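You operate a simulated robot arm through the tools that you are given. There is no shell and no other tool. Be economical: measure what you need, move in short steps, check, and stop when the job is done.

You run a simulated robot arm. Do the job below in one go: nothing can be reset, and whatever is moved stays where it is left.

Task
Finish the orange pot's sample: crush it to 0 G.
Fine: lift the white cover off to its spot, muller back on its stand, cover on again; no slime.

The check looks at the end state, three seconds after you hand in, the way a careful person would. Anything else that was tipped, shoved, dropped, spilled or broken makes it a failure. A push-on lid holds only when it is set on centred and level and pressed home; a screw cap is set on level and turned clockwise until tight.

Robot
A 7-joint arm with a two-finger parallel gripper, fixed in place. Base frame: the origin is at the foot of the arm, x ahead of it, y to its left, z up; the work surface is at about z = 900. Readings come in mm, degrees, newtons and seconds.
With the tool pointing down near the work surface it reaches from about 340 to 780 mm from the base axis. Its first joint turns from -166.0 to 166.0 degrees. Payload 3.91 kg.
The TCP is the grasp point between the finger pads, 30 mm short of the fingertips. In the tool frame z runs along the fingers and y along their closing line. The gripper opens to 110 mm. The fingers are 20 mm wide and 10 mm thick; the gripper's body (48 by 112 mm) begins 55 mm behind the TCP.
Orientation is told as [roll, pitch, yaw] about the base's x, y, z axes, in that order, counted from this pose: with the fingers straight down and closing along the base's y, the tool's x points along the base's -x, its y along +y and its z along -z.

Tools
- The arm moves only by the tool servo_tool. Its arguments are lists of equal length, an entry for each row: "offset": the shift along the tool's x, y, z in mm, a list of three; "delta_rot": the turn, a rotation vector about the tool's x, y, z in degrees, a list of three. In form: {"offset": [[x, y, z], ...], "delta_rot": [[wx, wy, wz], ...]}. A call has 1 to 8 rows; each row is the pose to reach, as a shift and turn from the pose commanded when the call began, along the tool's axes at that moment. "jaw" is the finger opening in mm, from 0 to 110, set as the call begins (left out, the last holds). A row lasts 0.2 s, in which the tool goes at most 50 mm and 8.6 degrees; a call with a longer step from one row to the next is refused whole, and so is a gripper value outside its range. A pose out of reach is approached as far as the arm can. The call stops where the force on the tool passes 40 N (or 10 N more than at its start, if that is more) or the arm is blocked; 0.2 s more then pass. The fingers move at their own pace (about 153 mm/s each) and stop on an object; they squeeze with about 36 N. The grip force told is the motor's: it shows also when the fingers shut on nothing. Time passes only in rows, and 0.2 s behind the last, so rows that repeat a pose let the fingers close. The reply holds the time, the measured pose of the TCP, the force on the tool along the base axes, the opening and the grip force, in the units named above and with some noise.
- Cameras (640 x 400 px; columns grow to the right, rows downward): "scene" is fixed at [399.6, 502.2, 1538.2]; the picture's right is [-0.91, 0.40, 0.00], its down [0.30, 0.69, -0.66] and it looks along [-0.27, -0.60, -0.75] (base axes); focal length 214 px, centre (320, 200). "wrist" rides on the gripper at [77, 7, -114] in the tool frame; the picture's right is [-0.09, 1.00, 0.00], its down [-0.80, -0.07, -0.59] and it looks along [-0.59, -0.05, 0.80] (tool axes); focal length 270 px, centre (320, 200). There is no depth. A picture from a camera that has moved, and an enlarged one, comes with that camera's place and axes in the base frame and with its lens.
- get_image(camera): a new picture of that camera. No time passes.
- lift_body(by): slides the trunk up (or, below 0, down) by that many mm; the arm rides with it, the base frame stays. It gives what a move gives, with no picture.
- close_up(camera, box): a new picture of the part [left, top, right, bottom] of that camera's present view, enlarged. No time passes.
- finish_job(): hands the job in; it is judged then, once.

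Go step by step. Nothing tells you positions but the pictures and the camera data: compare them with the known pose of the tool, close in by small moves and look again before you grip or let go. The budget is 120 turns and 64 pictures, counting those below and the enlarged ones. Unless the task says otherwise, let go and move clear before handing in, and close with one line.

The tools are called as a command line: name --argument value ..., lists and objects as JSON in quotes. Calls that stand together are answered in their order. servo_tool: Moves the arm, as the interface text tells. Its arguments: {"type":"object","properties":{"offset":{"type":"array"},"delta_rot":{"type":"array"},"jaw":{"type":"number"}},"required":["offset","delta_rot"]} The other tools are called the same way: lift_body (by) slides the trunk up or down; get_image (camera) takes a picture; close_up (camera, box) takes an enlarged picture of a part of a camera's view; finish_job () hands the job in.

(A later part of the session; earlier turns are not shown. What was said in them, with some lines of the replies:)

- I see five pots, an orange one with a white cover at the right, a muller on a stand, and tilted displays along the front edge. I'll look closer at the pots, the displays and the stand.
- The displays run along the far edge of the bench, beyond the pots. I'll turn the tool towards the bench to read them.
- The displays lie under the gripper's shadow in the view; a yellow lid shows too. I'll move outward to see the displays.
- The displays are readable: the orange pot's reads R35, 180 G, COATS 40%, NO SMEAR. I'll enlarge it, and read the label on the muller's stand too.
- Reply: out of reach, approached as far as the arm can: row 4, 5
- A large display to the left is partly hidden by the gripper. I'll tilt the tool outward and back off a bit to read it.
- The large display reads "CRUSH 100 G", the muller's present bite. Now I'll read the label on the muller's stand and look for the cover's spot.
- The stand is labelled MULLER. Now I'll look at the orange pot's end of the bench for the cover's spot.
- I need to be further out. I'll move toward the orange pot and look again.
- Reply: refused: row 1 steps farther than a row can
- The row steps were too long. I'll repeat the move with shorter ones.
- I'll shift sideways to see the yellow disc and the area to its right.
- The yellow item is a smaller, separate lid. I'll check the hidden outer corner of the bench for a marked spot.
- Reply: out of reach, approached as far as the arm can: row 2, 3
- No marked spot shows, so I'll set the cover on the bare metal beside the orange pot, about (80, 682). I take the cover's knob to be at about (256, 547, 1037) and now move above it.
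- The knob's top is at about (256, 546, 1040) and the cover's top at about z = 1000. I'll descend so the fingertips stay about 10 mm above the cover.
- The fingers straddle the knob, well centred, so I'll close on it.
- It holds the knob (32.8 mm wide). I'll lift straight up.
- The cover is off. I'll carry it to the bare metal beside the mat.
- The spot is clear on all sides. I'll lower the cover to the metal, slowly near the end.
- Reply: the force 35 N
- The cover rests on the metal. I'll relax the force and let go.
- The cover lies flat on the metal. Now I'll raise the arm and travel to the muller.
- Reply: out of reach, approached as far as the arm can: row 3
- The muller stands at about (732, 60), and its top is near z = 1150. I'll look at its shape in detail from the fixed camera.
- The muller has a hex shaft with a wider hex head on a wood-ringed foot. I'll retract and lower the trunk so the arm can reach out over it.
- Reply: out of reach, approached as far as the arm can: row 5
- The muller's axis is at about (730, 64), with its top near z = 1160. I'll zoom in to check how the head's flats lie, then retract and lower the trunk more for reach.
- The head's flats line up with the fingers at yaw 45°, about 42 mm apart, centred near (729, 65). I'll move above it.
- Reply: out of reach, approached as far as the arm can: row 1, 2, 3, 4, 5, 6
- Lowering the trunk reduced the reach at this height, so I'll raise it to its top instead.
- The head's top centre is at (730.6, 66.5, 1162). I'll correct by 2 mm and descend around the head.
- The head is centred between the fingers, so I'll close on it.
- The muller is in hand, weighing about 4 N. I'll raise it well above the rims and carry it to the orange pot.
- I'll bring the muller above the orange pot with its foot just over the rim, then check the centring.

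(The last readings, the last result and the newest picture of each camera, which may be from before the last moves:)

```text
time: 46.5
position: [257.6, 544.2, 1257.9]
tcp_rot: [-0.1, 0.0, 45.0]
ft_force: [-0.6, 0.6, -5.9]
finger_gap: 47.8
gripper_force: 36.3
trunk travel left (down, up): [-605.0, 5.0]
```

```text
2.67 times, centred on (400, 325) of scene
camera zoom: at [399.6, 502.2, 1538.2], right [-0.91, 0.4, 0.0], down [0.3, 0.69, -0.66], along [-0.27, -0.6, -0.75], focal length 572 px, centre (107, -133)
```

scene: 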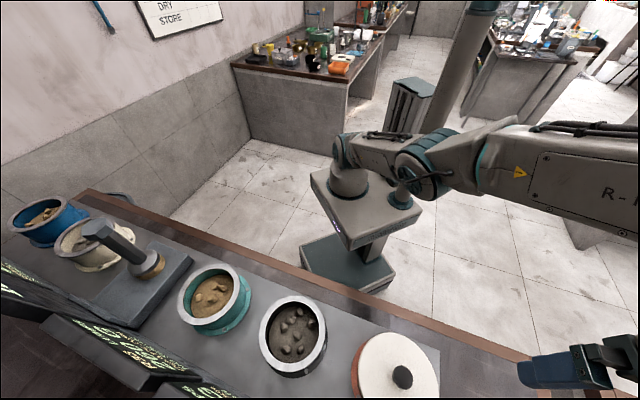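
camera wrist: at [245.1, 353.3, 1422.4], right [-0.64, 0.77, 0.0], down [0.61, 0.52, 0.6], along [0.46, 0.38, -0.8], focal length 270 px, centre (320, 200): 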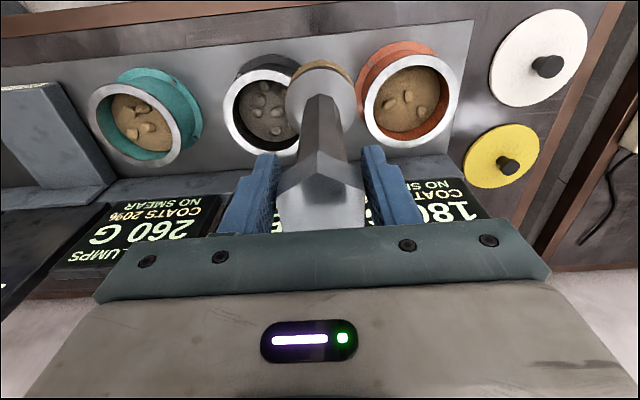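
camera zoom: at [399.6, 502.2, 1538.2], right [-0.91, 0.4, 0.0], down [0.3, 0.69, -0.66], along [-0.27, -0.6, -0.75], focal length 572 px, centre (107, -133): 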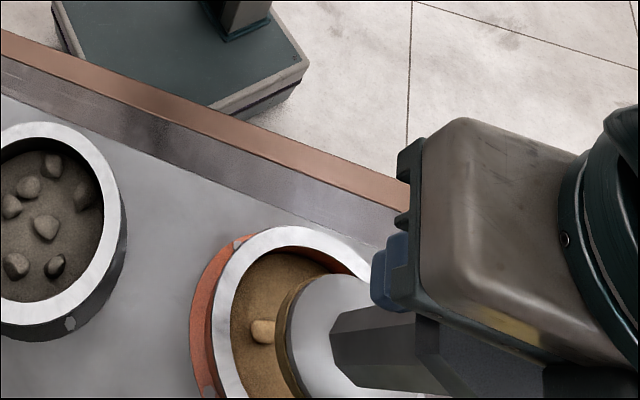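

The foot (about 80 mm) is close to central in the 111 mm mouth. I'll correct by 3 mm and lower it gently into the pot.

servo_tool --offset '[[0.5, 3, 0], [0.5, 3, 20], [0.5, 3, 40], [0.5, 3, 50], [0.5, 3, 56], [0.5, 3, 62], [0.5, 3, 68], [0.5, 3, 74]]' --delta_rot '[[0, 0, 0], [0, 0, 0], [0, 0, 0], [0, 0, 0], [0, 0, 0], [0, 0, 0], [0, 0, 0], [0, 0, 0]]'

close_up --camera "wrist" --box '[200, 0, 440, 240]'

```text
time: 48.3
position: [254.9, 546.7, 1181.4]
tcp_rot: [-0.1, -0.1, 44.9]
ft_force: [0.4, 0.0, -5.3]
finger_gap: 47.7
gripper_force: 36.2
trunk travel left (down, up): [-605.0, 5.0]
```

```text
1.67 times, centred on (320, 120) of wrist
camera zoom: at [195.5, 496.9, 1296.7], right [-0.64, 0.77, 0.0], down [0.62, 0.52, 0.59], along [0.46, 0.38, -0.8], focal length 450 px, centre (320, 333)
```

zoom: 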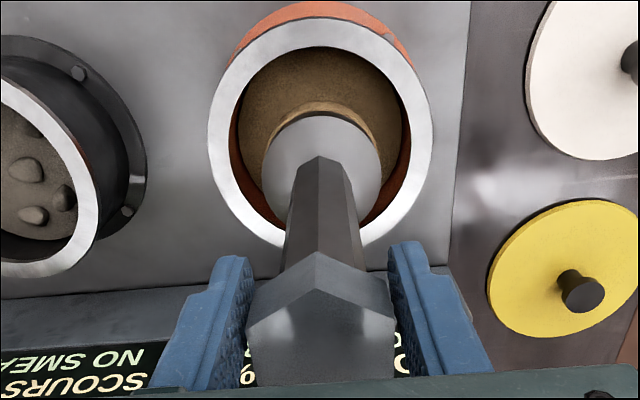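

The foot is centred inside the pot. I'll go down slowly until it presses.

servo_tool --offset '[[0, 0, 4], [0, 0, 8], [0, 0, 12], [0, 0, 16], [0, 0, 20], [0, 0, 24], [0, 0, 28], [0, 0, 32]]' --delta_rot '[[0, 0, 0], [0, 0, 0], [0, 0, 0], [0, 0, 0], [0, 0, 0], [0, 0, 0], [0, 0, 0], [0, 0, 0]]'

```text
time: 50.1
position: [255.9, 545.4, 1151.0]
tcp_rot: [-0.1, 0.0, 45.0]
ft_force: [0.0, -1.6, -0.6]
finger_gap: 47.6
gripper_force: 35.7
trunk travel left (down, up): [-605.0, 5.0]
```

servo_tool --offset '[[0, 0, 2], [0, 0, 4], [0, 0, 6], [0, 0, 8], [0, 0, 10], [0, 0, 12]]' --delta_rot '[[0, 0, 0], [0, 0, 0], [0, 0, 0], [0, 0, 0], [0, 0, 0], [0, 0, 0]]'

get_image --camera "wrist"

```text
time: 51.5
position: [255.5, 545.8, 1139.3]
tcp_rot: [0.0, -0.3, 45.0]
ft_force: [0.8, 1.2, 9.3]
finger_gap: 47.4
gripper_force: 36.0
trunk travel left (down, up): [-605.0, 5.0]
```

```text
24 pictures are left
camera wrist: at [195.0, 496.0, 1253.9], right [-0.64, 0.77, 0.0], down [0.61, 0.52, 0.6], along [0.46, 0.38, -0.8], focal length 270 px, centre (320, 200)
```

wrist: 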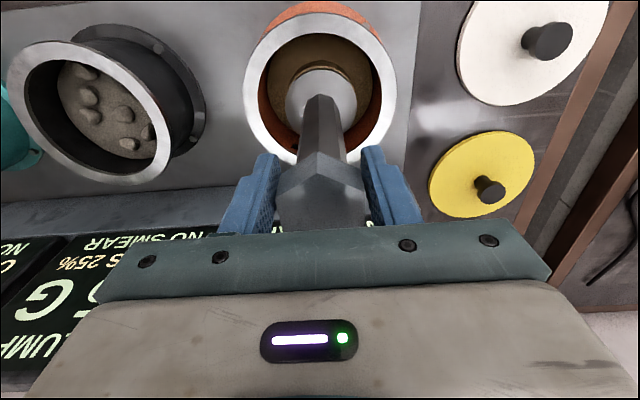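

The foot is pressing lightly on the lumps. I'll press a little firmer, to about 20-30 N.

servo_tool --offset '[[0, 0, 1], [0, 0, 2], [0, 0, 3], [0, 0, 4]]' --delta_rot '[[0, 0, 0], [0, 0, 0], [0, 0, 0], [0, 0, 0]]'

```text
time: 52.5
position: [255.1, 544.3, 1136.8]
tcp_rot: [0.0, -0.2, 45.0]
ft_force: [-0.3, -0.5, 23.6]
finger_gap: 46.0
gripper_force: 36.1
trunk travel left (down, up): [-605.0, 5.0]
```

It pressed at about 24 N. I'll lift it out and step back to read the display.

servo_tool --offset '[[0, 0, -10], [0, 0, -40], [0, 0, -80], [0, 0, -115], [20, -5, -145], [60, -10, -160], [100, -20, -160], [140, -30, -160]]' --delta_rot '[[0, 0, 0], [0, 0, 0], [0, 0, 0], [0, 0, 0], [0, 0, 0], [0, 0, 0], [0, 0, 0], [0, 0, 0]]'

get_image --camera "wrist"

```text
time: 54.3
position: [175.6, 425.4, 1294.8]
tcp_rot: [0.0, -0.2, 45.0]
ft_force: [-0.5, 0.1, -4.9]
finger_gap: 46.5
gripper_force: 36.2
trunk travel left (down, up): [-605.0, 5.0]
```

```text
23 pictures are left
camera wrist: at [116.1, 374.6, 1409.9], right [-0.64, 0.77, 0.0], down [0.61, 0.52, 0.6], along [0.46, 0.38, -0.8], focal length 270 px, centre (320, 200)
```

wrist: 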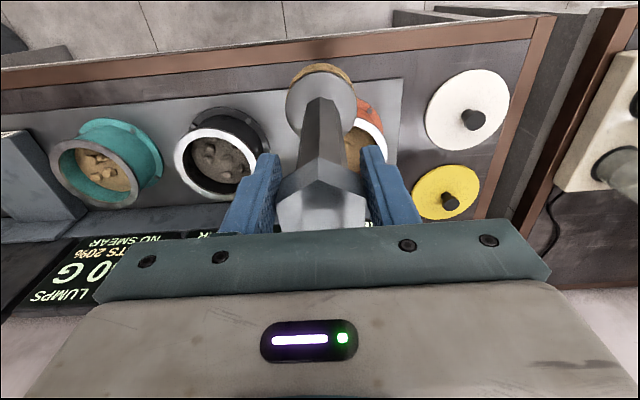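

The display is hidden behind the gripper. I'll go to a spot where it should show beside the fingers.

servo_tool --offset '[[0, -45, 0], [0, -90, 0], [0, -135, 0], [-40, -160, 0], [-80, -180, 0], [-120, -190, 0], [-150, -190, 0]]' --delta_rot '[[0, 0, 0], [0, 0, 0], [0, 0, 0], [0, 0, 0], [0, 0, 0], [0, 0, 0], [0, 0, 0]]'

get_image --camera "wrist"

```text
time: 55.9
position: [419.6, 399.5, 1295.8]
tcp_rot: [-0.1, 0.0, 44.9]
ft_force: [1.0, -0.6, -5.9]
finger_gap: 46.2
gripper_force: 35.6
trunk travel left (down, up): [-605.0, 5.0]
```

```text
22 pictures are left
camera wrist: at [359.4, 349.6, 1410.1], right [-0.64, 0.77, 0.0], down [0.62, 0.52, 0.59], along [0.46, 0.38, -0.8], focal length 270 px, centre (320, 200)
```

wrist: 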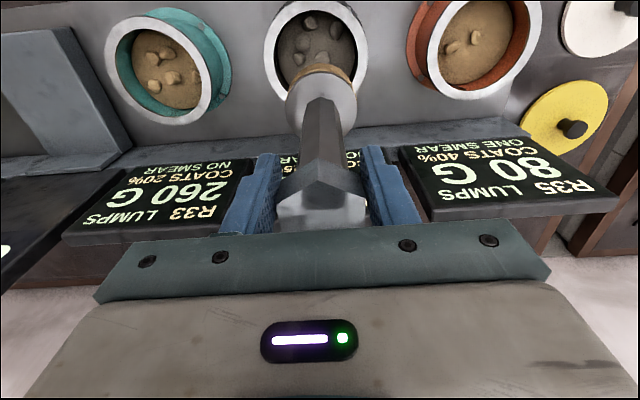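

It now reads 80 G, so the press crushed 100 G, and also "ONE SMEAR". I'll read the muller's big display before doing anything more.

close_up --camera "wrist" --box '[400, 0, 640, 220]'

servo_tool --offset '[[0, -45, 0], [0, -90, 0], [0, -120, 0], [0, -120, 0]]' --delta_rot '[[0, 0, 0], [0, 0, 0], [0, 0, 0], [0, 0, 0]]'

get_image --camera "wrist"

```text
1.82 times, centred on (520, 110) of wrist
camera zoom: at [359.4, 349.6, 1410.1], right [-0.64, 0.77, 0.0], down [0.62, 0.52, 0.59], along [0.46, 0.38, -0.8], focal length 491 px, centre (-44, 364)
```

zoom: 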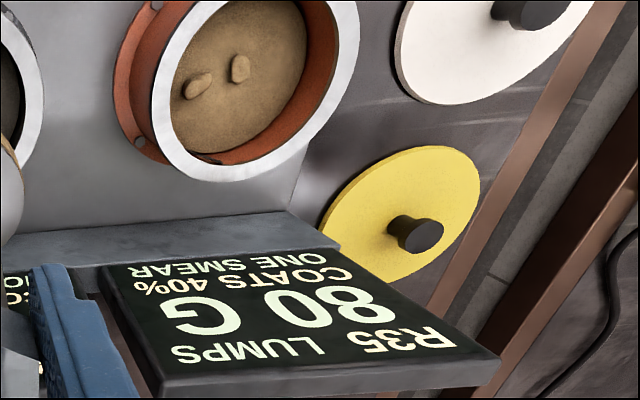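

```text
time: 56.9
position: [503.1, 312.9, 1296.3]
tcp_rot: [-0.1, 0.0, 45.0]
ft_force: [-0.4, 0.1, -5.5]
finger_gap: 46.1
gripper_force: 35.4
trunk travel left (down, up): [-605.0, 5.0]
```

```text
20 pictures are left
camera wrist: at [443.2, 263.4, 1410.3], right [-0.64, 0.77, 0.0], down [0.62, 0.52, 0.6], along [0.46, 0.38, -0.8], focal length 270 px, centre (320, 200)
```

wrist: 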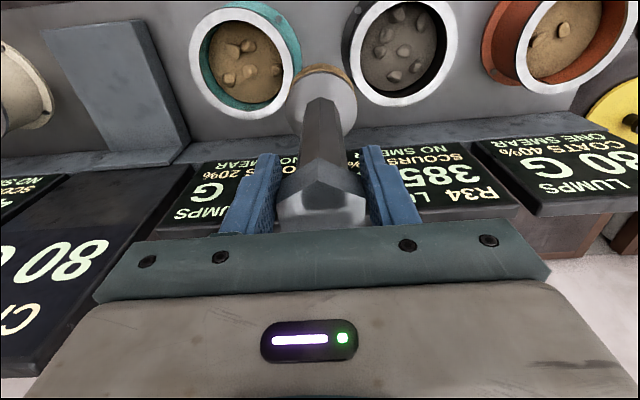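

close_up --camera "wrist" --box '[0, 140, 240, 400]'

```text
1.54 times, centred on (120, 270) of wrist
camera zoom: at [443.2, 263.4, 1410.3], right [-0.64, 0.77, 0.0], down [0.62, 0.52, 0.6], along [0.46, 0.38, -0.8], focal length 416 px, centre (628, 92)
```

zoom: 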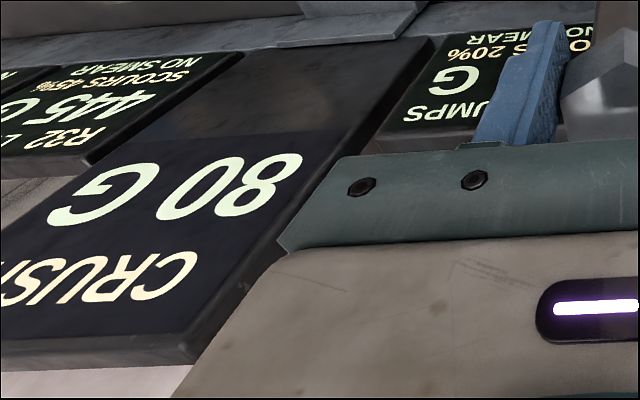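

The muller now reads CRUSH 80 G and the lumps are 80 G, so exactly one more full press should finish it. I'll carry it back over the orange pot.

servo_tool --offset '[[0, 45, 0], [0, 90, 0], [5, 135, 0], [8, 180, 0], [10, 225, 0], [10.6, 270, 0], [10.6, 315, 0], [10.6, 341, 0]]' --delta_rot '[[0, 0, 0], [0, 0, 0], [0, 0, 0], [0, 0, 0], [0, 0, 0], [0, 0, 0], [0, 0, 0], [0, 0, 0]]'

servo_tool --offset '[[0, 0, 20], [0, 0, 38]]' --delta_rot '[[0, 0, 0], [0, 0, 0]]'

close_up --camera "wrist" --box '[220, 0, 420, 180]'

```text
time: 58.7
position: [253.0, 549.1, 1292.5]
tcp_rot: [-0.2, 0.0, 45.0]
ft_force: [0.9, -0.2, -5.4]
finger_gap: 46.2
gripper_force: 35.8
trunk travel left (down, up): [-605.0, 5.0]
```

```text
time: 59.3
position: [255.2, 546.9, 1256.5]
tcp_rot: [-0.1, -0.1, 44.9]
ft_force: [-0.2, -0.3, -4.6]
finger_gap: 46.1
gripper_force: 35.7
trunk travel left (down, up): [-605.0, 5.0]
```

```text
2.22 times, centred on (320, 90) of wrist
camera zoom: at [194.5, 497.5, 1370.6], right [-0.64, 0.77, 0.0], down [0.62, 0.52, 0.59], along [0.46, 0.38, -0.8], focal length 601 px, centre (320, 444)
```

zoom: 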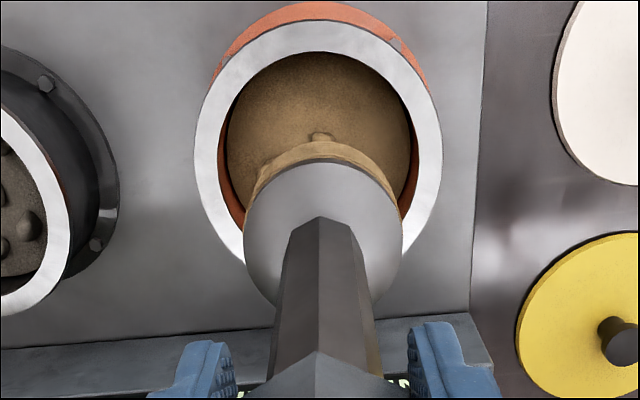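

It is centred. I'll make one smooth press as before.

servo_tool --offset '[[0, -1, 30], [0, -1, 60], [0, -1, 85], [0, -1, 95], [0, -1, 102], [0, -1, 107], [0, -1, 110], [0, -1, 113]]' --delta_rot '[[0, 0, 0], [0, 0, 0], [0, 0, 0], [0, 0, 0], [0, 0, 0], [0, 0, 0], [0, 0, 0], [0, 0, 0]]'

```text
time: 61.1
position: [254.3, 545.1, 1145.3]
tcp_rot: [0.0, -0.2, 44.9]
ft_force: [0.8, 0.9, 4.0]
finger_gap: 46.0
gripper_force: 35.8
trunk travel left (down, up): [-605.0, 5.0]
```

servo_tool --offset '[[0, 0, 2], [0, 0, 4], [0, 0, 6], [0, 0, 7], [0, 0, 8]]' --delta_rot '[[0, 0, 0], [0, 0, 0], [0, 0, 0], [0, 0, 0], [0, 0, 0]]'

```text
time: 62.3
position: [254.6, 544.5, 1136.3]
tcp_rot: [0.1, -0.2, 45.1]
ft_force: [0.8, 4.7, 11.5]
finger_gap: 46.0
gripper_force: 35.8
trunk travel left (down, up): [-605.0, 5.0]
```

I see 11.5 N, so I'll press on, as firmly as the first time.

servo_tool --offset '[[0, 0, 1], [0, 0, 2], [0, 0, 3]]' --delta_rot '[[0, 0, 0], [0, 0, 0], [0, 0, 0]]'

```text
time: 63.1
position: [253.3, 544.8, 1132.7]
tcp_rot: [-0.1, 0.0, 45.0]
ft_force: [-2.9, 0.1, 16.8]
finger_gap: 44.4
gripper_force: 36.2
trunk travel left (down, up): [-605.0, 5.0]
```

The grip closed slightly, so the muller may be slipping up in the fingers. I'll lift out and read the displays.

servo_tool --offset '[[0, 0, -10], [0, 0, -45], [0, 0, -90], [0, 0, -130], [0, 0, -163], [0, -45, -163], [0, -90, -163], [0, -135, -163]]' --delta_rot '[[0, 0, 0], [0, 0, 0], [0, 0, 0], [0, 0, 0], [0, 0, 0], [0, 0, 0], [0, 0, 0], [0, 0, 0]]'

servo_tool --offset '[[0, -45, 0], [0, -90, 0], [0, -135, 0], [0, -180, 0], [0, -205, 0], [0, -205, 0]]' --delta_rot '[[0, 0, 0], [0, 0, 0], [0, 0, 0], [0, 0, 0], [0, 0, 0], [0, 0, 0]]'

get_image --camera "wrist"

```text
time: 64.9
position: [354.0, 449.9, 1295.2]
tcp_rot: [0.0, 0.0, 45.0]
ft_force: [-0.3, -0.6, -5.4]
finger_gap: 44.2
gripper_force: 36.1
trunk travel left (down, up): [-605.0, 5.0]
```

```text
time: 66.3
position: [494.6, 305.6, 1295.7]
tcp_rot: [-0.2, -0.1, 45.1]
ft_force: [0.4, -0.2, -4.8]
finger_gap: 44.6
gripper_force: 35.9
trunk travel left (down, up): [-605.0, 5.0]
```

```text
17 pictures are left
camera wrist: at [434.7, 255.9, 1410.0], right [-0.64, 0.77, 0.0], down [0.62, 0.52, 0.6], along [0.46, 0.38, -0.8], focal length 270 px, centre (320, 200)
```

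wrist: 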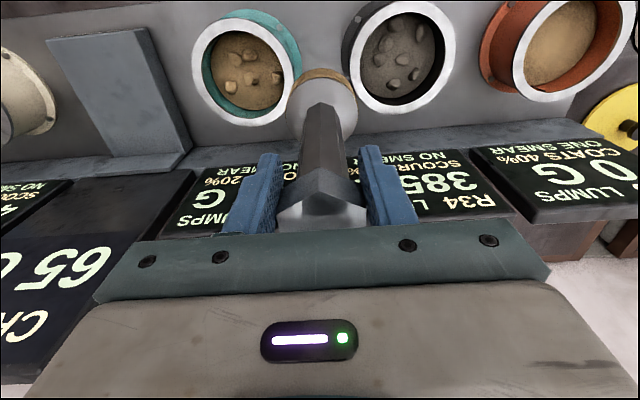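

The display reads 0 G with ONE SMEAR, so the sample is finished without slime. Now I'll carry the muller back over its stand.

servo_tool --offset '[[10, -45, 0], [20, -90, 0], [30, -135, 0], [35, -180, 0], [40, -225, 0], [40, -270, 0], [35, -310, 20], [20, -336, 40]]' --delta_rot '[[0, 0, 0], [0, 0, 0], [0, 0, 0], [0, 0, 0], [0, 0, 0], [0, 0, 0], [0, 0, 0], [0, 0, 0]]'

servo_tool --offset '[[-8, 0, 15], [-15, 0, 30], [-15, 0, 40]]' --delta_rot '[[0, 0, 0], [0, 0, 0], [0, 0, 0]]'

close_up --camera "wrist" --box '[200, 0, 440, 240]'

```text
time: 68.1
position: [721.9, 52.9, 1253.5]
tcp_rot: [0.0, 0.1, 45.0]
ft_force: [-0.4, 0.6, -5.2]
finger_gap: 44.4
gripper_force: 36.0
trunk travel left (down, up): [-605.0, 5.0]
```

```text
time: 68.9
position: [729.7, 63.0, 1216.3]
tcp_rot: [-0.1, 0.0, 44.9]
ft_force: [-0.6, 0.2, -5.1]
finger_gap: 44.1
gripper_force: 36.2
trunk travel left (down, up): [-605.0, 5.0]
```

```text
1.67 times, centred on (320, 120) of wrist
camera zoom: at [669.9, 13.8, 1330.5], right [-0.64, 0.77, 0.0], down [0.62, 0.52, 0.6], along [0.46, 0.38, -0.8], focal length 450 px, centre (320, 333)
```

zoom: 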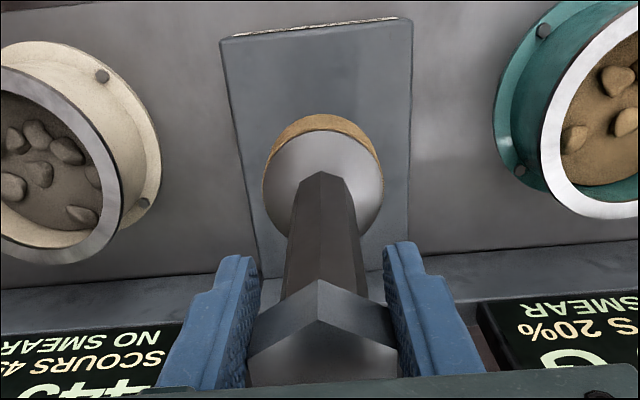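

The muller is over its stand. I'll lower it, slowly at the end until it touches.

servo_tool --offset '[[0, 1, 25], [0, 1, 45], [0, 1, 55], [0, 1, 60], [0, 1, 63], [0, 1, 66]]' --delta_rot '[[0, 0, 0], [0, 0, 0], [0, 0, 0], [0, 0, 0], [0, 0, 0], [0, 0, 0]]'

servo_tool --offset '[[0, 0, 2], [0, 0, 4], [0, 0, 6]]' --delta_rot '[[0, 0, 0], [0, 0, 0], [0, 0, 0]]'

```text
time: 70.3
position: [729.5, 64.6, 1150.3]
tcp_rot: [0.0, 0.0, 44.9]
ft_force: [0.2, -0.6, -5.5]
finger_gap: 44.0
gripper_force: 35.7
trunk travel left (down, up): [-605.0, 5.0]
```

```text
time: 71.1
position: [730.0, 64.2, 1144.4]
tcp_rot: [-0.1, 0.0, 45.0]
ft_force: [-0.5, 0.5, -5.4]
finger_gap: 44.0
gripper_force: 36.2
trunk travel left (down, up): [-605.0, 5.0]
```

servo_tool --offset '[[0, 0, 1], [0, 0, 2], [0, 0, 3], [0, 0, 4], [0, 0, 5]]' --delta_rot '[[0, 0, 0], [0, 0, 0], [0, 0, 0], [0, 0, 0], [0, 0, 0]]'

```text
time: 72.3
position: [729.0, 63.4, 1141.0]
tcp_rot: [-0.3, -0.2, 45.0]
ft_force: [0.7, -0.1, 6.9]
finger_gap: 43.9
gripper_force: 36.1
trunk travel left (down, up): [-605.0, 5.0]
```

It is resting on the stand. I'll let go and rise straight up.

servo_tool --offset '[[0, 0, -1], [0, 0, -1], [0, 0, -1]]' --delta_rot '[[0, 0, 0], [0, 0, 0], [0, 0, 0]]' --jaw 70

servo_tool --offset '[[0, 0, -20], [0, 0, -50], [0, 0, -80]]' --delta_rot '[[0, 0, 0], [0, 0, 0], [0, 0, 0]]'

get_image --camera "wrist"

```text
time: 73.1
position: [729.9, 64.0, 1140.4]
tcp_rot: [-0.2, -0.1, 45.0]
ft_force: [0.0, -0.4, -0.1]
finger_gap: 70.0
gripper_force: 0.0
trunk travel left (down, up): [-605.0, 5.0]
```

```text
time: 73.9
position: [728.4, 64.4, 1220.8]
tcp_rot: [-0.1, -0.2, 45.1]
ft_force: [-0.5, 0.7, -0.7]
finger_gap: 69.9
gripper_force: 0.0
trunk travel left (down, up): [-605.0, 5.0]
```

```text
15 pictures are left
camera wrist: at [668.4, 15.2, 1335.6], right [-0.64, 0.77, 0.0], down [0.62, 0.52, 0.6], along [0.46, 0.38, -0.8], focal length 270 px, centre (320, 200)
```

wrist: 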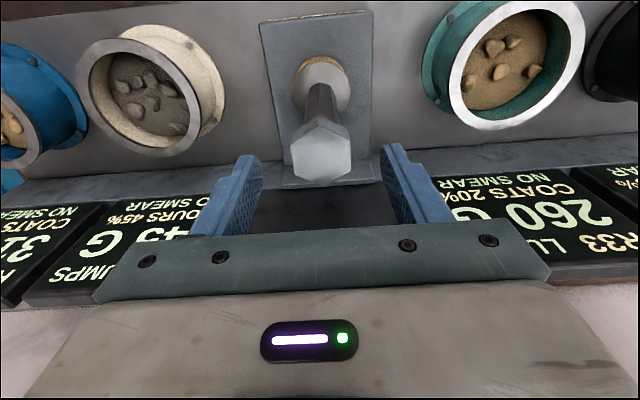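

The muller stands upright on its stand. Now I'll go to the white cover.

servo_tool --offset '[[30, 0, -20], [60, 30, -30], [60, 75, -30], [60, 120, -30], [60, 165, -30], [60, 210, -30], [60, 255, -30], [60, 300, -30]]' --delta_rot '[[0, 0, 0], [0, 0, 0], [0, 0, 0], [0, 0, 0], [0, 0, 0], [0, 0, 0], [0, 0, 0], [0, 0, 0]]'

servo_tool --offset '[[0, 45, 0], [0, 90, 0], [0, 135, 0], [0, 180, 0], [0, 225, 0], [0, 270, 0], [0, 315, 0], [0, 360, 0]]' --delta_rot '[[0, 0, 0], [0, 0, 0], [0, 0, 0], [0, 0, 0], [0, 0, 0], [0, 0, 0], [0, 0, 0], [0, 0, 0]]'

servo_tool --offset '[[0, 45, 0], [0, 90, 20], [0, 130, 45], [0, 170, 70], [0, 210, 95], [0, 244, 120], [-20, 244, 145], [-41, 244, 160]]' --delta_rot '[[0, 0, 0], [0, 0, 0], [0, 0, 0], [0, 0, 0], [0, 0, 0], [0, 0, 0], [0, 0, 0], [0, 0, 0]]'

get_image --camera "wrist"

```text
time: 75.7
position: [473.3, 235.8, 1250.5]
tcp_rot: [-0.1, -0.1, 45.0]
ft_force: [-0.3, -0.4, -0.1]
finger_gap: 69.9
gripper_force: 0.0
trunk travel left (down, up): [-605.0, 5.0]
```

```text
time: 77.5
position: [219.6, 490.9, 1248.1]
tcp_rot: [-0.1, 0.0, 45.0]
ft_force: [-0.1, 0.2, 0.1]
finger_gap: 69.9
gripper_force: 0.0
trunk travel left (down, up): [-605.0, 5.0]
```

```text
time: 79.3
position: [75.9, 690.1, 1087.9]
tcp_rot: [-0.1, 0.0, 45.0]
ft_force: [-0.1, -0.1, 0.5]
finger_gap: 70.0
gripper_force: 0.1
trunk travel left (down, up): [-605.0, 5.0]
```

```text
14 pictures are left
camera wrist: at [15.8, 642.1, 1202.9], right [-0.64, 0.77, 0.0], down [0.62, 0.52, 0.6], along [0.46, 0.38, -0.8], focal length 270 px, centre (320, 200)
```

wrist: 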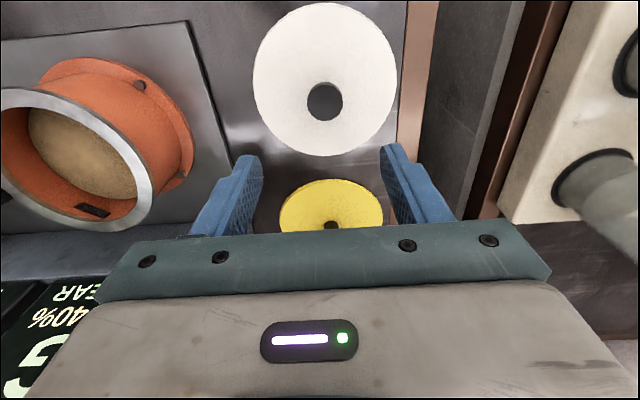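

The cover's knob is at about (73, 694). I'll come down to just above it and check.

servo_tool --offset '[[-0.9, 5, 30], [-0.9, 5, 65], [-0.9, 5, 100]]' --delta_rot '[[0, 0, 0], [0, 0, 0], [0, 0, 0]]'

get_image --camera "wrist"

```text
time: 80.1
position: [75.0, 695.7, 989.5]
tcp_rot: [-0.2, -0.1, 45.0]
ft_force: [0.5, -0.3, -0.7]
finger_gap: 69.9
gripper_force: 0.0
trunk travel left (down, up): [-605.0, 5.0]
```

```text
13 pictures are left
camera wrist: at [14.0, 646.0, 1103.7], right [-0.64, 0.77, 0.0], down [0.62, 0.52, 0.6], along [0.46, 0.38, -0.8], focal length 270 px, centre (320, 200)
```

wrist: 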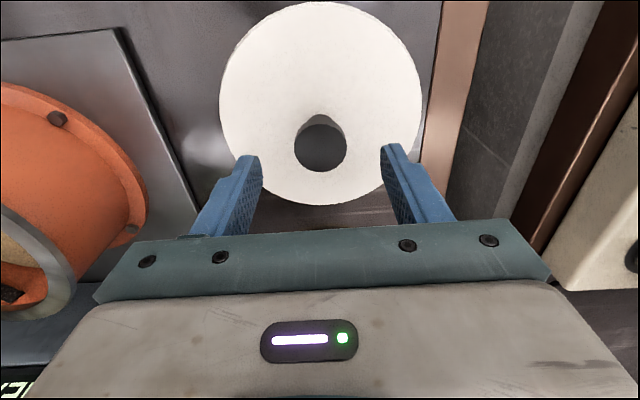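

It is centred. I'll descend and grip the knob.

servo_tool --offset '[[0, 0, 20], [0, 0, 38], [0, 0, 46]]' --delta_rot '[[0, 0, 0], [0, 0, 0], [0, 0, 0]]'

servo_tool --offset '[[0, 0, 0], [0, 0, 0], [0, 0, 0]]' --delta_rot '[[0, 0, 0], [0, 0, 0], [0, 0, 0]]' --jaw 15

servo_tool --offset '[[0, 0, -20], [0, 0, -60], [0, 0, -100], [0, 0, -145]]' --delta_rot '[[0, 0, 0], [0, 0, 0], [0, 0, 0], [0, 0, 0]]'

get_image --camera "wrist"

```text
time: 80.9
position: [73.3, 695.8, 943.4]
tcp_rot: [-0.1, -0.1, 45.0]
ft_force: [0.4, 0.5, 0.5]
finger_gap: 70.1
gripper_force: 0.0
trunk travel left (down, up): [-605.0, 5.0]
```

```text
time: 81.7
position: [75.0, 694.7, 943.4]
tcp_rot: [0.0, -0.1, 44.9]
ft_force: [-0.9, -0.2, 0.0]
finger_gap: 32.9
gripper_force: 35.8
trunk travel left (down, up): [-605.0, 5.0]
```

```text
time: 82.7
position: [73.9, 694.2, 1089.6]
tcp_rot: [0.0, -0.1, 45.0]
ft_force: [-0.7, -0.6, -1.3]
finger_gap: 33.0
gripper_force: 36.3
trunk travel left (down, up): [-605.0, 5.0]
```

```text
12 pictures are left
camera wrist: at [14.0, 645.5, 1203.9], right [-0.64, 0.77, 0.0], down [0.62, 0.52, 0.6], along [0.46, 0.38, -0.8], focal length 270 px, centre (320, 200)
```

wrist: 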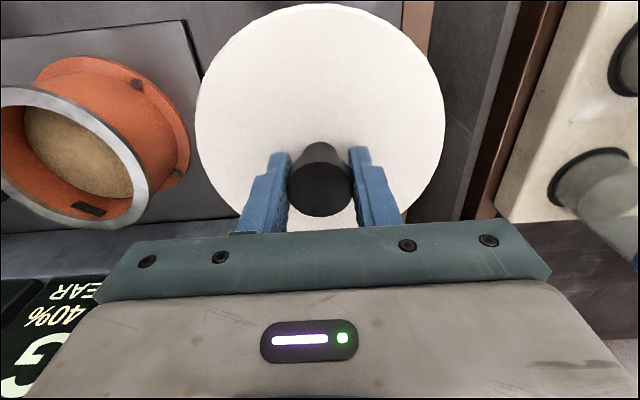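

The cover is in hand. A small dark patch shows inside the pot's mouth, so I'll look closely before covering it.

close_up --camera "wrist" --box '[0, 40, 200, 240]'

close_up --camera "scene" --box '[330, 310, 450, 400]'

```text
2.00 times, centred on (100, 140) of wrist
camera zoom: at [14.0, 645.5, 1203.9], right [-0.64, 0.77, 0.0], down [0.62, 0.52, 0.6], along [0.46, 0.38, -0.8], focal length 541 px, centre (760, 320)
```

zoom: 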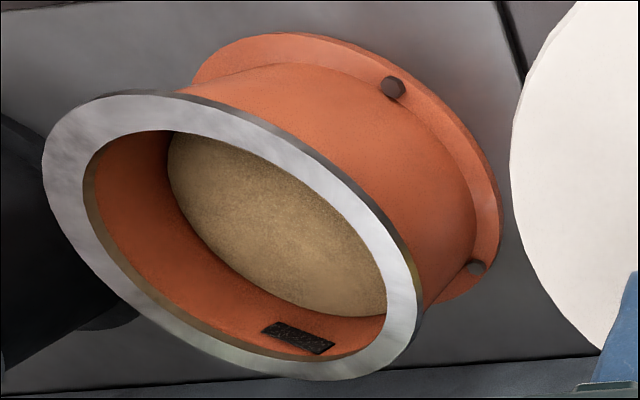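

```text
4.44 times, centred on (390, 355) of scene
camera zoom: at [399.6, 502.2, 1538.2], right [-0.91, 0.4, 0.0], down [0.3, 0.69, -0.66], along [-0.27, -0.6, -0.75], focal length 953 px, centre (9, -489)
```

zoom: 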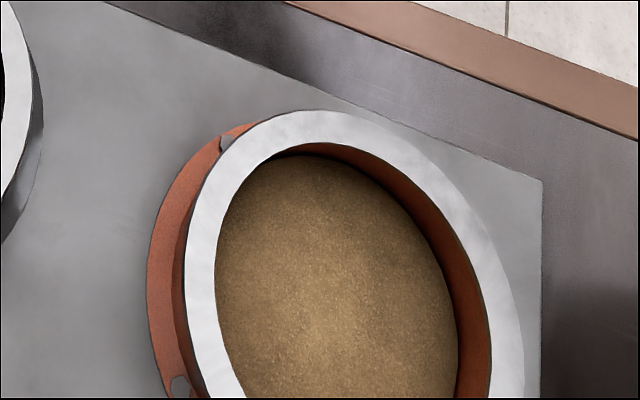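

That mark is just the single smear on the inner wall. I'll carry the cover over the pot.

servo_tool --offset '[[-4, -45, 0], [-8, -90, 0], [-13, -135, 0], [-18, -180, 0], [-23, -220, 0], [-23, -233.6, 0], [-23, -233.6, 0]]' --delta_rot '[[0, 0, 0], [0, 0, 0], [0, 0, 0], [0, 0, 0], [0, 0, 0], [0, 0, 0], [0, 0, 0]]'

get_image --camera "wrist"

close_up --camera "scene" --box '[320, 280, 480, 400]'

```text
time: 84.3
position: [255.3, 547.1, 1089.1]
tcp_rot: [-0.1, -0.1, 45.1]
ft_force: [1.0, 0.2, -2.0]
finger_gap: 33.1
gripper_force: 35.9
trunk travel left (down, up): [-605.0, 5.0]
```

```text
9 pictures are left
camera wrist: at [194.5, 497.2, 1204.0], right [-0.64, 0.77, 0.0], down [0.62, 0.52, 0.6], along [0.46, 0.38, -0.8], focal length 270 px, centre (320, 200)
```

wrist: 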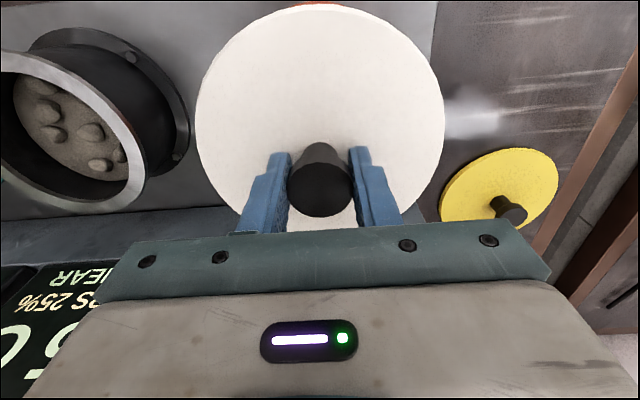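

```text
3.33 times, centred on (400, 340) of scene
camera zoom: at [399.6, 502.2, 1538.2], right [-0.91, 0.4, 0.0], down [0.3, 0.69, -0.66], along [-0.27, -0.6, -0.75], focal length 715 px, centre (53, -267)
```

zoom: 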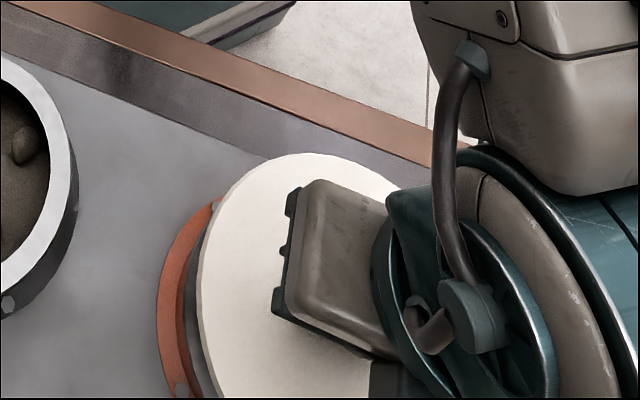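

The cover is centred above the pot. I'll lower it and press gently.

servo_tool --offset '[[0, 0, 20], [0, 0, 35], [0, 0, 40], [0, 0, 43], [0, 0, 45], [0, 0, 47], [0, 0, 49], [0, 0, 51]]' --delta_rot '[[0, 0, 0], [0, 0, 0], [0, 0, 0], [0, 0, 0], [0, 0, 0], [0, 0, 0], [0, 0, 0], [0, 0, 0]]'

get_image --camera "wrist"

```text
time: 86.1
position: [255.8, 546.6, 1037.3]
tcp_rot: [-0.1, 0.0, 45.0]
ft_force: [-0.4, 0.2, -0.4]
finger_gap: 33.1
gripper_force: 36.0
trunk travel left (down, up): [-605.0, 5.0]
```

```text
7 pictures are left
camera wrist: at [194.8, 496.6, 1152.0], right [-0.64, 0.77, 0.0], down [0.62, 0.52, 0.6], along [0.46, 0.38, -0.8], focal length 270 px, centre (320, 200)
```

wrist: 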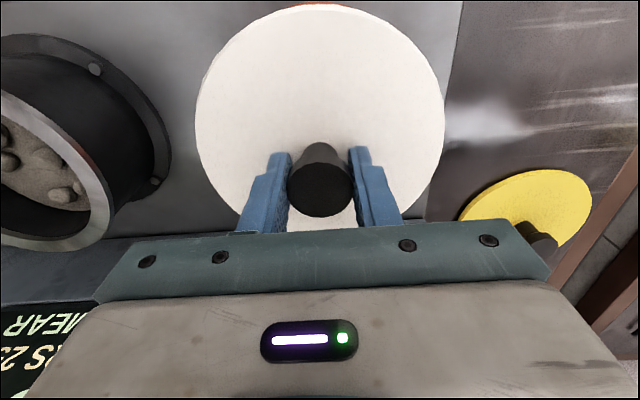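

servo_tool --offset '[[0, 0, 1], [0, 0, 2], [0, 0, 3], [0, 0, 4], [0, 0, 5], [0, 0, 6]]' --delta_rot '[[0, 0, 0], [0, 0, 0], [0, 0, 0], [0, 0, 0], [0, 0, 0], [0, 0, 0]]'

```text
time: 87.5
position: [253.5, 546.1, 1034.4]
tcp_rot: [0.1, -0.4, 45.0]
ft_force: [2.4, 5.3, 31.8]
finger_gap: 33.1
gripper_force: 36.0
trunk travel left (down, up): [-605.0, 5.0]
```

The cover sits at the same height as at first, about z = 1000. I'll press once more to be sure it is home, then ease off and let go.

servo_tool --offset '[[0, 0, 1], [0, 0, 2], [0, 0, 3]]' --delta_rot '[[0, 0, 0], [0, 0, 0], [0, 0, 0]]'

servo_tool --offset '[[0, 0, -3], [0, 0, -5], [0, 0, -6]]' --delta_rot '[[0, 0, 0], [0, 0, 0], [0, 0, 0]]'

```text
time: 88.3
position: [255.6, 545.9, 1033.1]
tcp_rot: [0.1, -0.5, 45.0]
ft_force: [4.2, 6.6, 41.8]
finger_gap: 33.2
gripper_force: 35.8
trunk travel left (down, up): [-605.0, 5.0]
```

```text
time: 89.1
position: [253.9, 544.5, 1033.2]
tcp_rot: [-0.2, 0.0, 45.0]
ft_force: [0.3, 3.5, 9.8]
finger_gap: 33.1
gripper_force: 36.1
trunk travel left (down, up): [-605.0, 5.0]
```

servo_tool --offset '[[0, 0, -1], [0, 0, -1]]' --delta_rot '[[0, 0, 0], [0, 0, 0]]'

servo_tool --offset '[[0, 0, 0], [0, 0, 0], [0, 0, 0], [0, 0, -20], [0, 0, -60], [0, 0, -100], [0, 0, -140]]' --delta_rot '[[0, 0, 0], [0, 0, 0], [0, 0, 0], [0, 0, 0], [0, 0, 0], [0, 0, 0], [0, 0, 0]]' --jaw 80

get_image --camera "wrist"

```text
time: 89.7
position: [255.3, 545.9, 1034.2]
tcp_rot: [-0.3, 0.0, 45.1]
ft_force: [-1.5, 0.3, -0.3]
finger_gap: 32.9
gripper_force: 35.9
trunk travel left (down, up): [-605.0, 5.0]
```

```text
time: 91.3
position: [255.5, 543.6, 1176.7]
tcp_rot: [-0.2, -0.1, 45.0]
ft_force: [-1.4, 0.1, -0.1]
finger_gap: 80.3
gripper_force: 0.1
trunk travel left (down, up): [-605.0, 5.0]
```

```text
6 pictures are left
camera wrist: at [194.6, 494.4, 1290.8], right [-0.64, 0.77, 0.0], down [0.62, 0.52, 0.6], along [0.46, 0.38, -0.8], focal length 270 px, centre (320, 200)
```

wrist: 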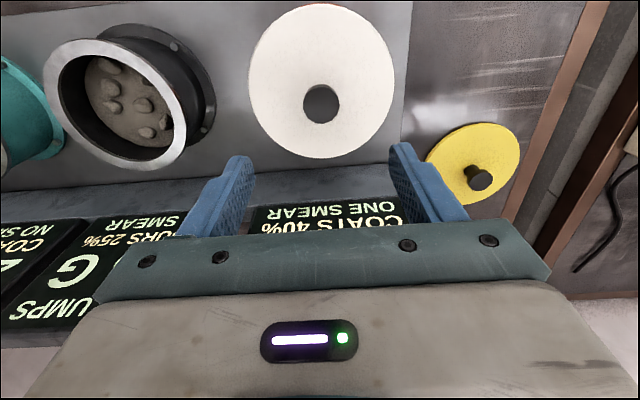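

The cover is on. I'll move clear and compare it with the starting picture from the fixed camera.

servo_tool --offset '[[30, 0, -30], [60, -20, -60], [90, -40, -90], [120, -60, -110], [150, -80, -120]]' --delta_rot '[[0, 0, 0], [0, 0, 0], [0, 0, 0], [0, 0, 0], [0, 0, 0]]'

close_up --camera "scene" --box '[220, 260, 460, 400]'

get_image --camera "wrist"

```text
time: 92.5
position: [204.8, 381.3, 1297.9]
tcp_rot: [-0.1, -0.1, 45.1]
ft_force: [-0.8, 0.0, 0.3]
finger_gap: 79.9
gripper_force: 0.0
trunk travel left (down, up): [-605.0, 5.0]
```

```text
2.67 times, centred on (340, 330) of scene
camera zoom: at [399.6, 502.2, 1538.2], right [-0.91, 0.4, 0.0], down [0.3, 0.69, -0.66], along [-0.27, -0.6, -0.75], focal length 572 px, centre (267, -147)
```

zoom: 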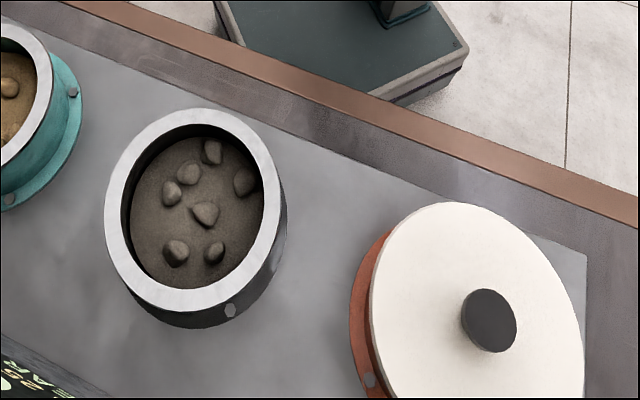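

```text
4 pictures are left
camera wrist: at [143.9, 330.5, 1411.7], right [-0.64, 0.77, 0.0], down [0.61, 0.52, 0.6], along [0.46, 0.38, -0.8], focal length 270 px, centre (320, 200)
```

wrist: 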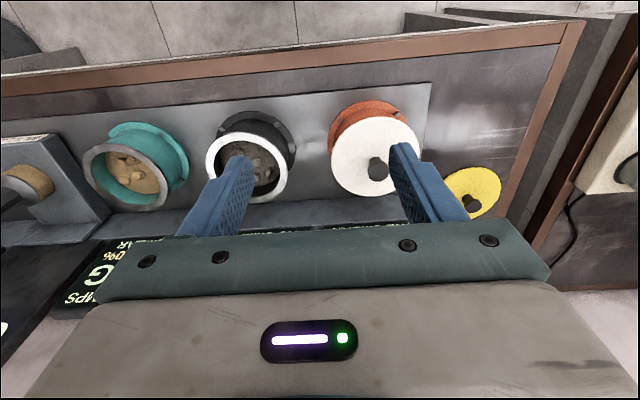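

The cover seems about 3 mm off its original place, toward the robot. I'll look closely at how it sits on the rim.

close_up --camera "wrist" --box '[310, 80, 440, 210]'

```text
3.08 times, centred on (375, 145) of wrist
camera zoom: at [143.9, 330.5, 1411.7], right [-0.64, 0.77, 0.0], down [0.61, 0.52, 0.6], along [0.46, 0.38, -0.8], focal length 832 px, centre (151, 369)
```

zoom: 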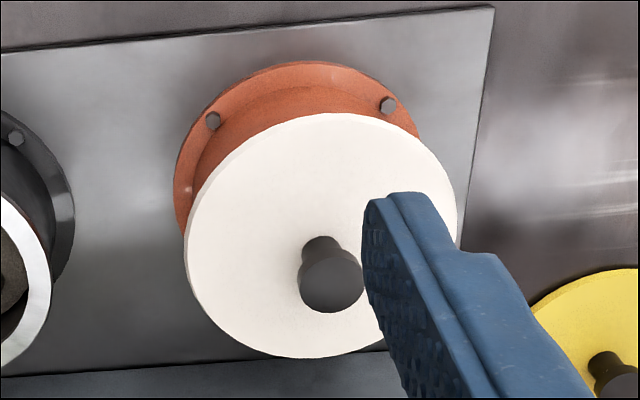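

The cover sits level and seated to within 1-2 mm in height, but about 3 mm off centre. I'll go back, regrip the knob, lift slightly, shift it 3 mm outward and press it home again.

servo_tool --offset '[[-30, 20, 20], [-60, 40, 40], [-95, 60, 60], [-130, 75, 80], [-150, 80, 110], [-150, 80, 150], [-150, 80, 190], [-150, 80, 225]]' --delta_rot '[[0, 0, 0], [0, 0, 0], [0, 0, 0], [0, 0, 0], [0, 0, 0], [0, 0, 0], [0, 0, 0], [0, 0, 0]]'

servo_tool --offset '[[0, 0, 15], [0, 0, 28], [0, 0, 34]]' --delta_rot '[[0, 0, 0], [0, 0, 0], [0, 0, 0]]'

servo_tool --offset '[[0, 0, 0], [0, 0, 0], [0, 0, 0]]' --delta_rot '[[0, 0, 0], [0, 0, 0], [0, 0, 0]]' --jaw 15

```text
time: 94.3
position: [255.7, 547.6, 1070.5]
tcp_rot: [-0.1, 0.0, 45.0]
ft_force: [0.6, -0.3, 0.0]
finger_gap: 80.0
gripper_force: 0.0
trunk travel left (down, up): [-605.0, 5.0]
```

```text
time: 95.1
position: [254.5, 546.6, 1036.2]
tcp_rot: [-0.2, 0.0, 45.0]
ft_force: [1.3, 0.2, 1.1]
finger_gap: 80.0
gripper_force: 0.1
trunk travel left (down, up): [-605.0, 5.0]
```

```text
time: 95.9
position: [254.3, 545.6, 1036.7]
tcp_rot: [-0.2, -0.1, 45.0]
ft_force: [0.0, 0.4, 1.0]
finger_gap: 32.7
gripper_force: 35.9
trunk travel left (down, up): [-605.0, 5.0]
```

servo_tool --offset '[[0, 0, -8], [-2.8, 0.7, -8], [-2.8, 0.7, -5], [-2.8, 0.7, -2], [-2.8, 0.7, 0], [-2.8, 0.7, 2], [-2.8, 0.7, 4], [-2.8, 0.7, 5]]' --delta_rot '[[0, 0, 0], [0, 0, 0], [0, 0, 0], [0, 0, 0], [0, 0, 0], [0, 0, 0], [0, 0, 0], [0, 0, 0]]'

servo_tool --offset '[[0, 0, 1], [0, 0, 2], [0, 0, 3], [0, 0, 4]]' --delta_rot '[[0, 0, 0], [0, 0, 0], [0, 0, 0], [0, 0, 0]]'

```text
time: 97.7
position: [257.4, 548.1, 1035.8]
tcp_rot: [0.1, -0.5, 45.1]
ft_force: [1.5, 4.4, 34.0]
finger_gap: 33.2
gripper_force: 35.5
trunk travel left (down, up): [-605.0, 5.0]
```

```text
time: 98.7
position: [257.1, 549.1, 1033.8]
tcp_rot: [0.1, -0.6, 45.0]
ft_force: [-0.2, 0.1, 13.6]
finger_gap: 33.0
gripper_force: 36.0
trunk travel left (down, up): [-605.0, 5.0]
stopped in row 4: the force on the tool passed its limit (the readings are from after the stop); the commanded pose is now the measured one
```

It pressed past 40 N. I'll ease off, let go, rise and check with the fixed camera.

servo_tool --offset '[[0, 0, -1], [0, 0, -1.5]]' --delta_rot '[[0, 0, 0], [0, 0, 0]]'

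servo_tool --offset '[[0, 0, 0], [0, 0, 0], [0, 0, 0], [0, 0, -20], [0, 0, -60], [0, 0, -100], [30, 0, -130], [70, -20, -150]]' --delta_rot '[[0, 0, 0], [0, 0, 0], [0, 0, 0], [0, 0, 0], [0, 0, 0], [0, 0, 0], [0, 0, 0], [0, 0, 0]]' --jaw 80

servo_tool --offset '[[40, -20, -30], [80, -40, -60], [110, -60, -90]]' --delta_rot '[[0, 0, 0], [0, 0, 0], [0, 0, 0]]'

close_up --camera "scene" --box '[220, 260, 460, 400]'

```text
time: 99.3
position: [256.2, 549.0, 1033.3]
tcp_rot: [0.1, -0.4, 45.0]
ft_force: [-0.3, -0.7, 7.4]
finger_gap: 32.9
gripper_force: 36.0
trunk travel left (down, up): [-605.0, 5.0]
```

```text
time: 101.1
position: [219.8, 483.6, 1182.7]
tcp_rot: [0.1, -0.4, 45.0]
ft_force: [-0.4, -0.6, -0.3]
finger_gap: 80.1
gripper_force: 0.0
trunk travel left (down, up): [-605.0, 5.0]
```

```text
refused: row 1 steps farther than a row can; nothing moved
```

```text
2.67 times, centred on (340, 330) of scene
camera zoom: at [399.6, 502.2, 1538.2], right [-0.91, 0.4, 0.0], down [0.3, 0.69, -0.66], along [-0.27, -0.6, -0.75], focal length 572 px, centre (267, -147)
```

zoom: 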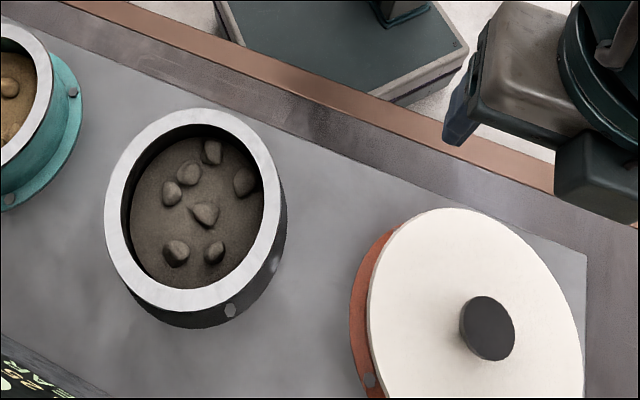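

The cover now matches its starting place to about 1 mm. I'll move clear and take one last overall look.

servo_tool --offset '[[25, -15, -25], [50, -30, -50], [75, -45, -75], [100, -60, -100]]' --delta_rot '[[0, 0, 0], [0, 0, 0], [0, 0, 0], [0, 0, 0]]'

get_image --camera "scene"

```text
time: 102.1
position: [192.9, 370.1, 1283.3]
tcp_rot: [0.0, -0.4, 45.0]
ft_force: [0.0, -0.2, -0.3]
finger_gap: 80.0
gripper_force: 0.1
trunk travel left (down, up): [-605.0, 5.0]
```

```text
1 pictures are left
```

scene: 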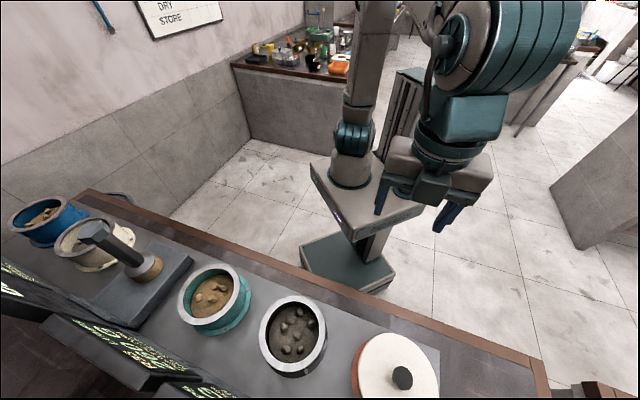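

The muller is on its stand, the cover is on the orange pot, and nothing else has moved, so I'm handing the job in.

finish_job

```text
The job is handed in.
```

The orange pot's sample read 0 G after two presses, with one smear and no slime. The muller is back on its stand and the white cover is centred and pressed home; I found no marked spot for the cover, so while it was off I set it on the bare metal beside the pot.
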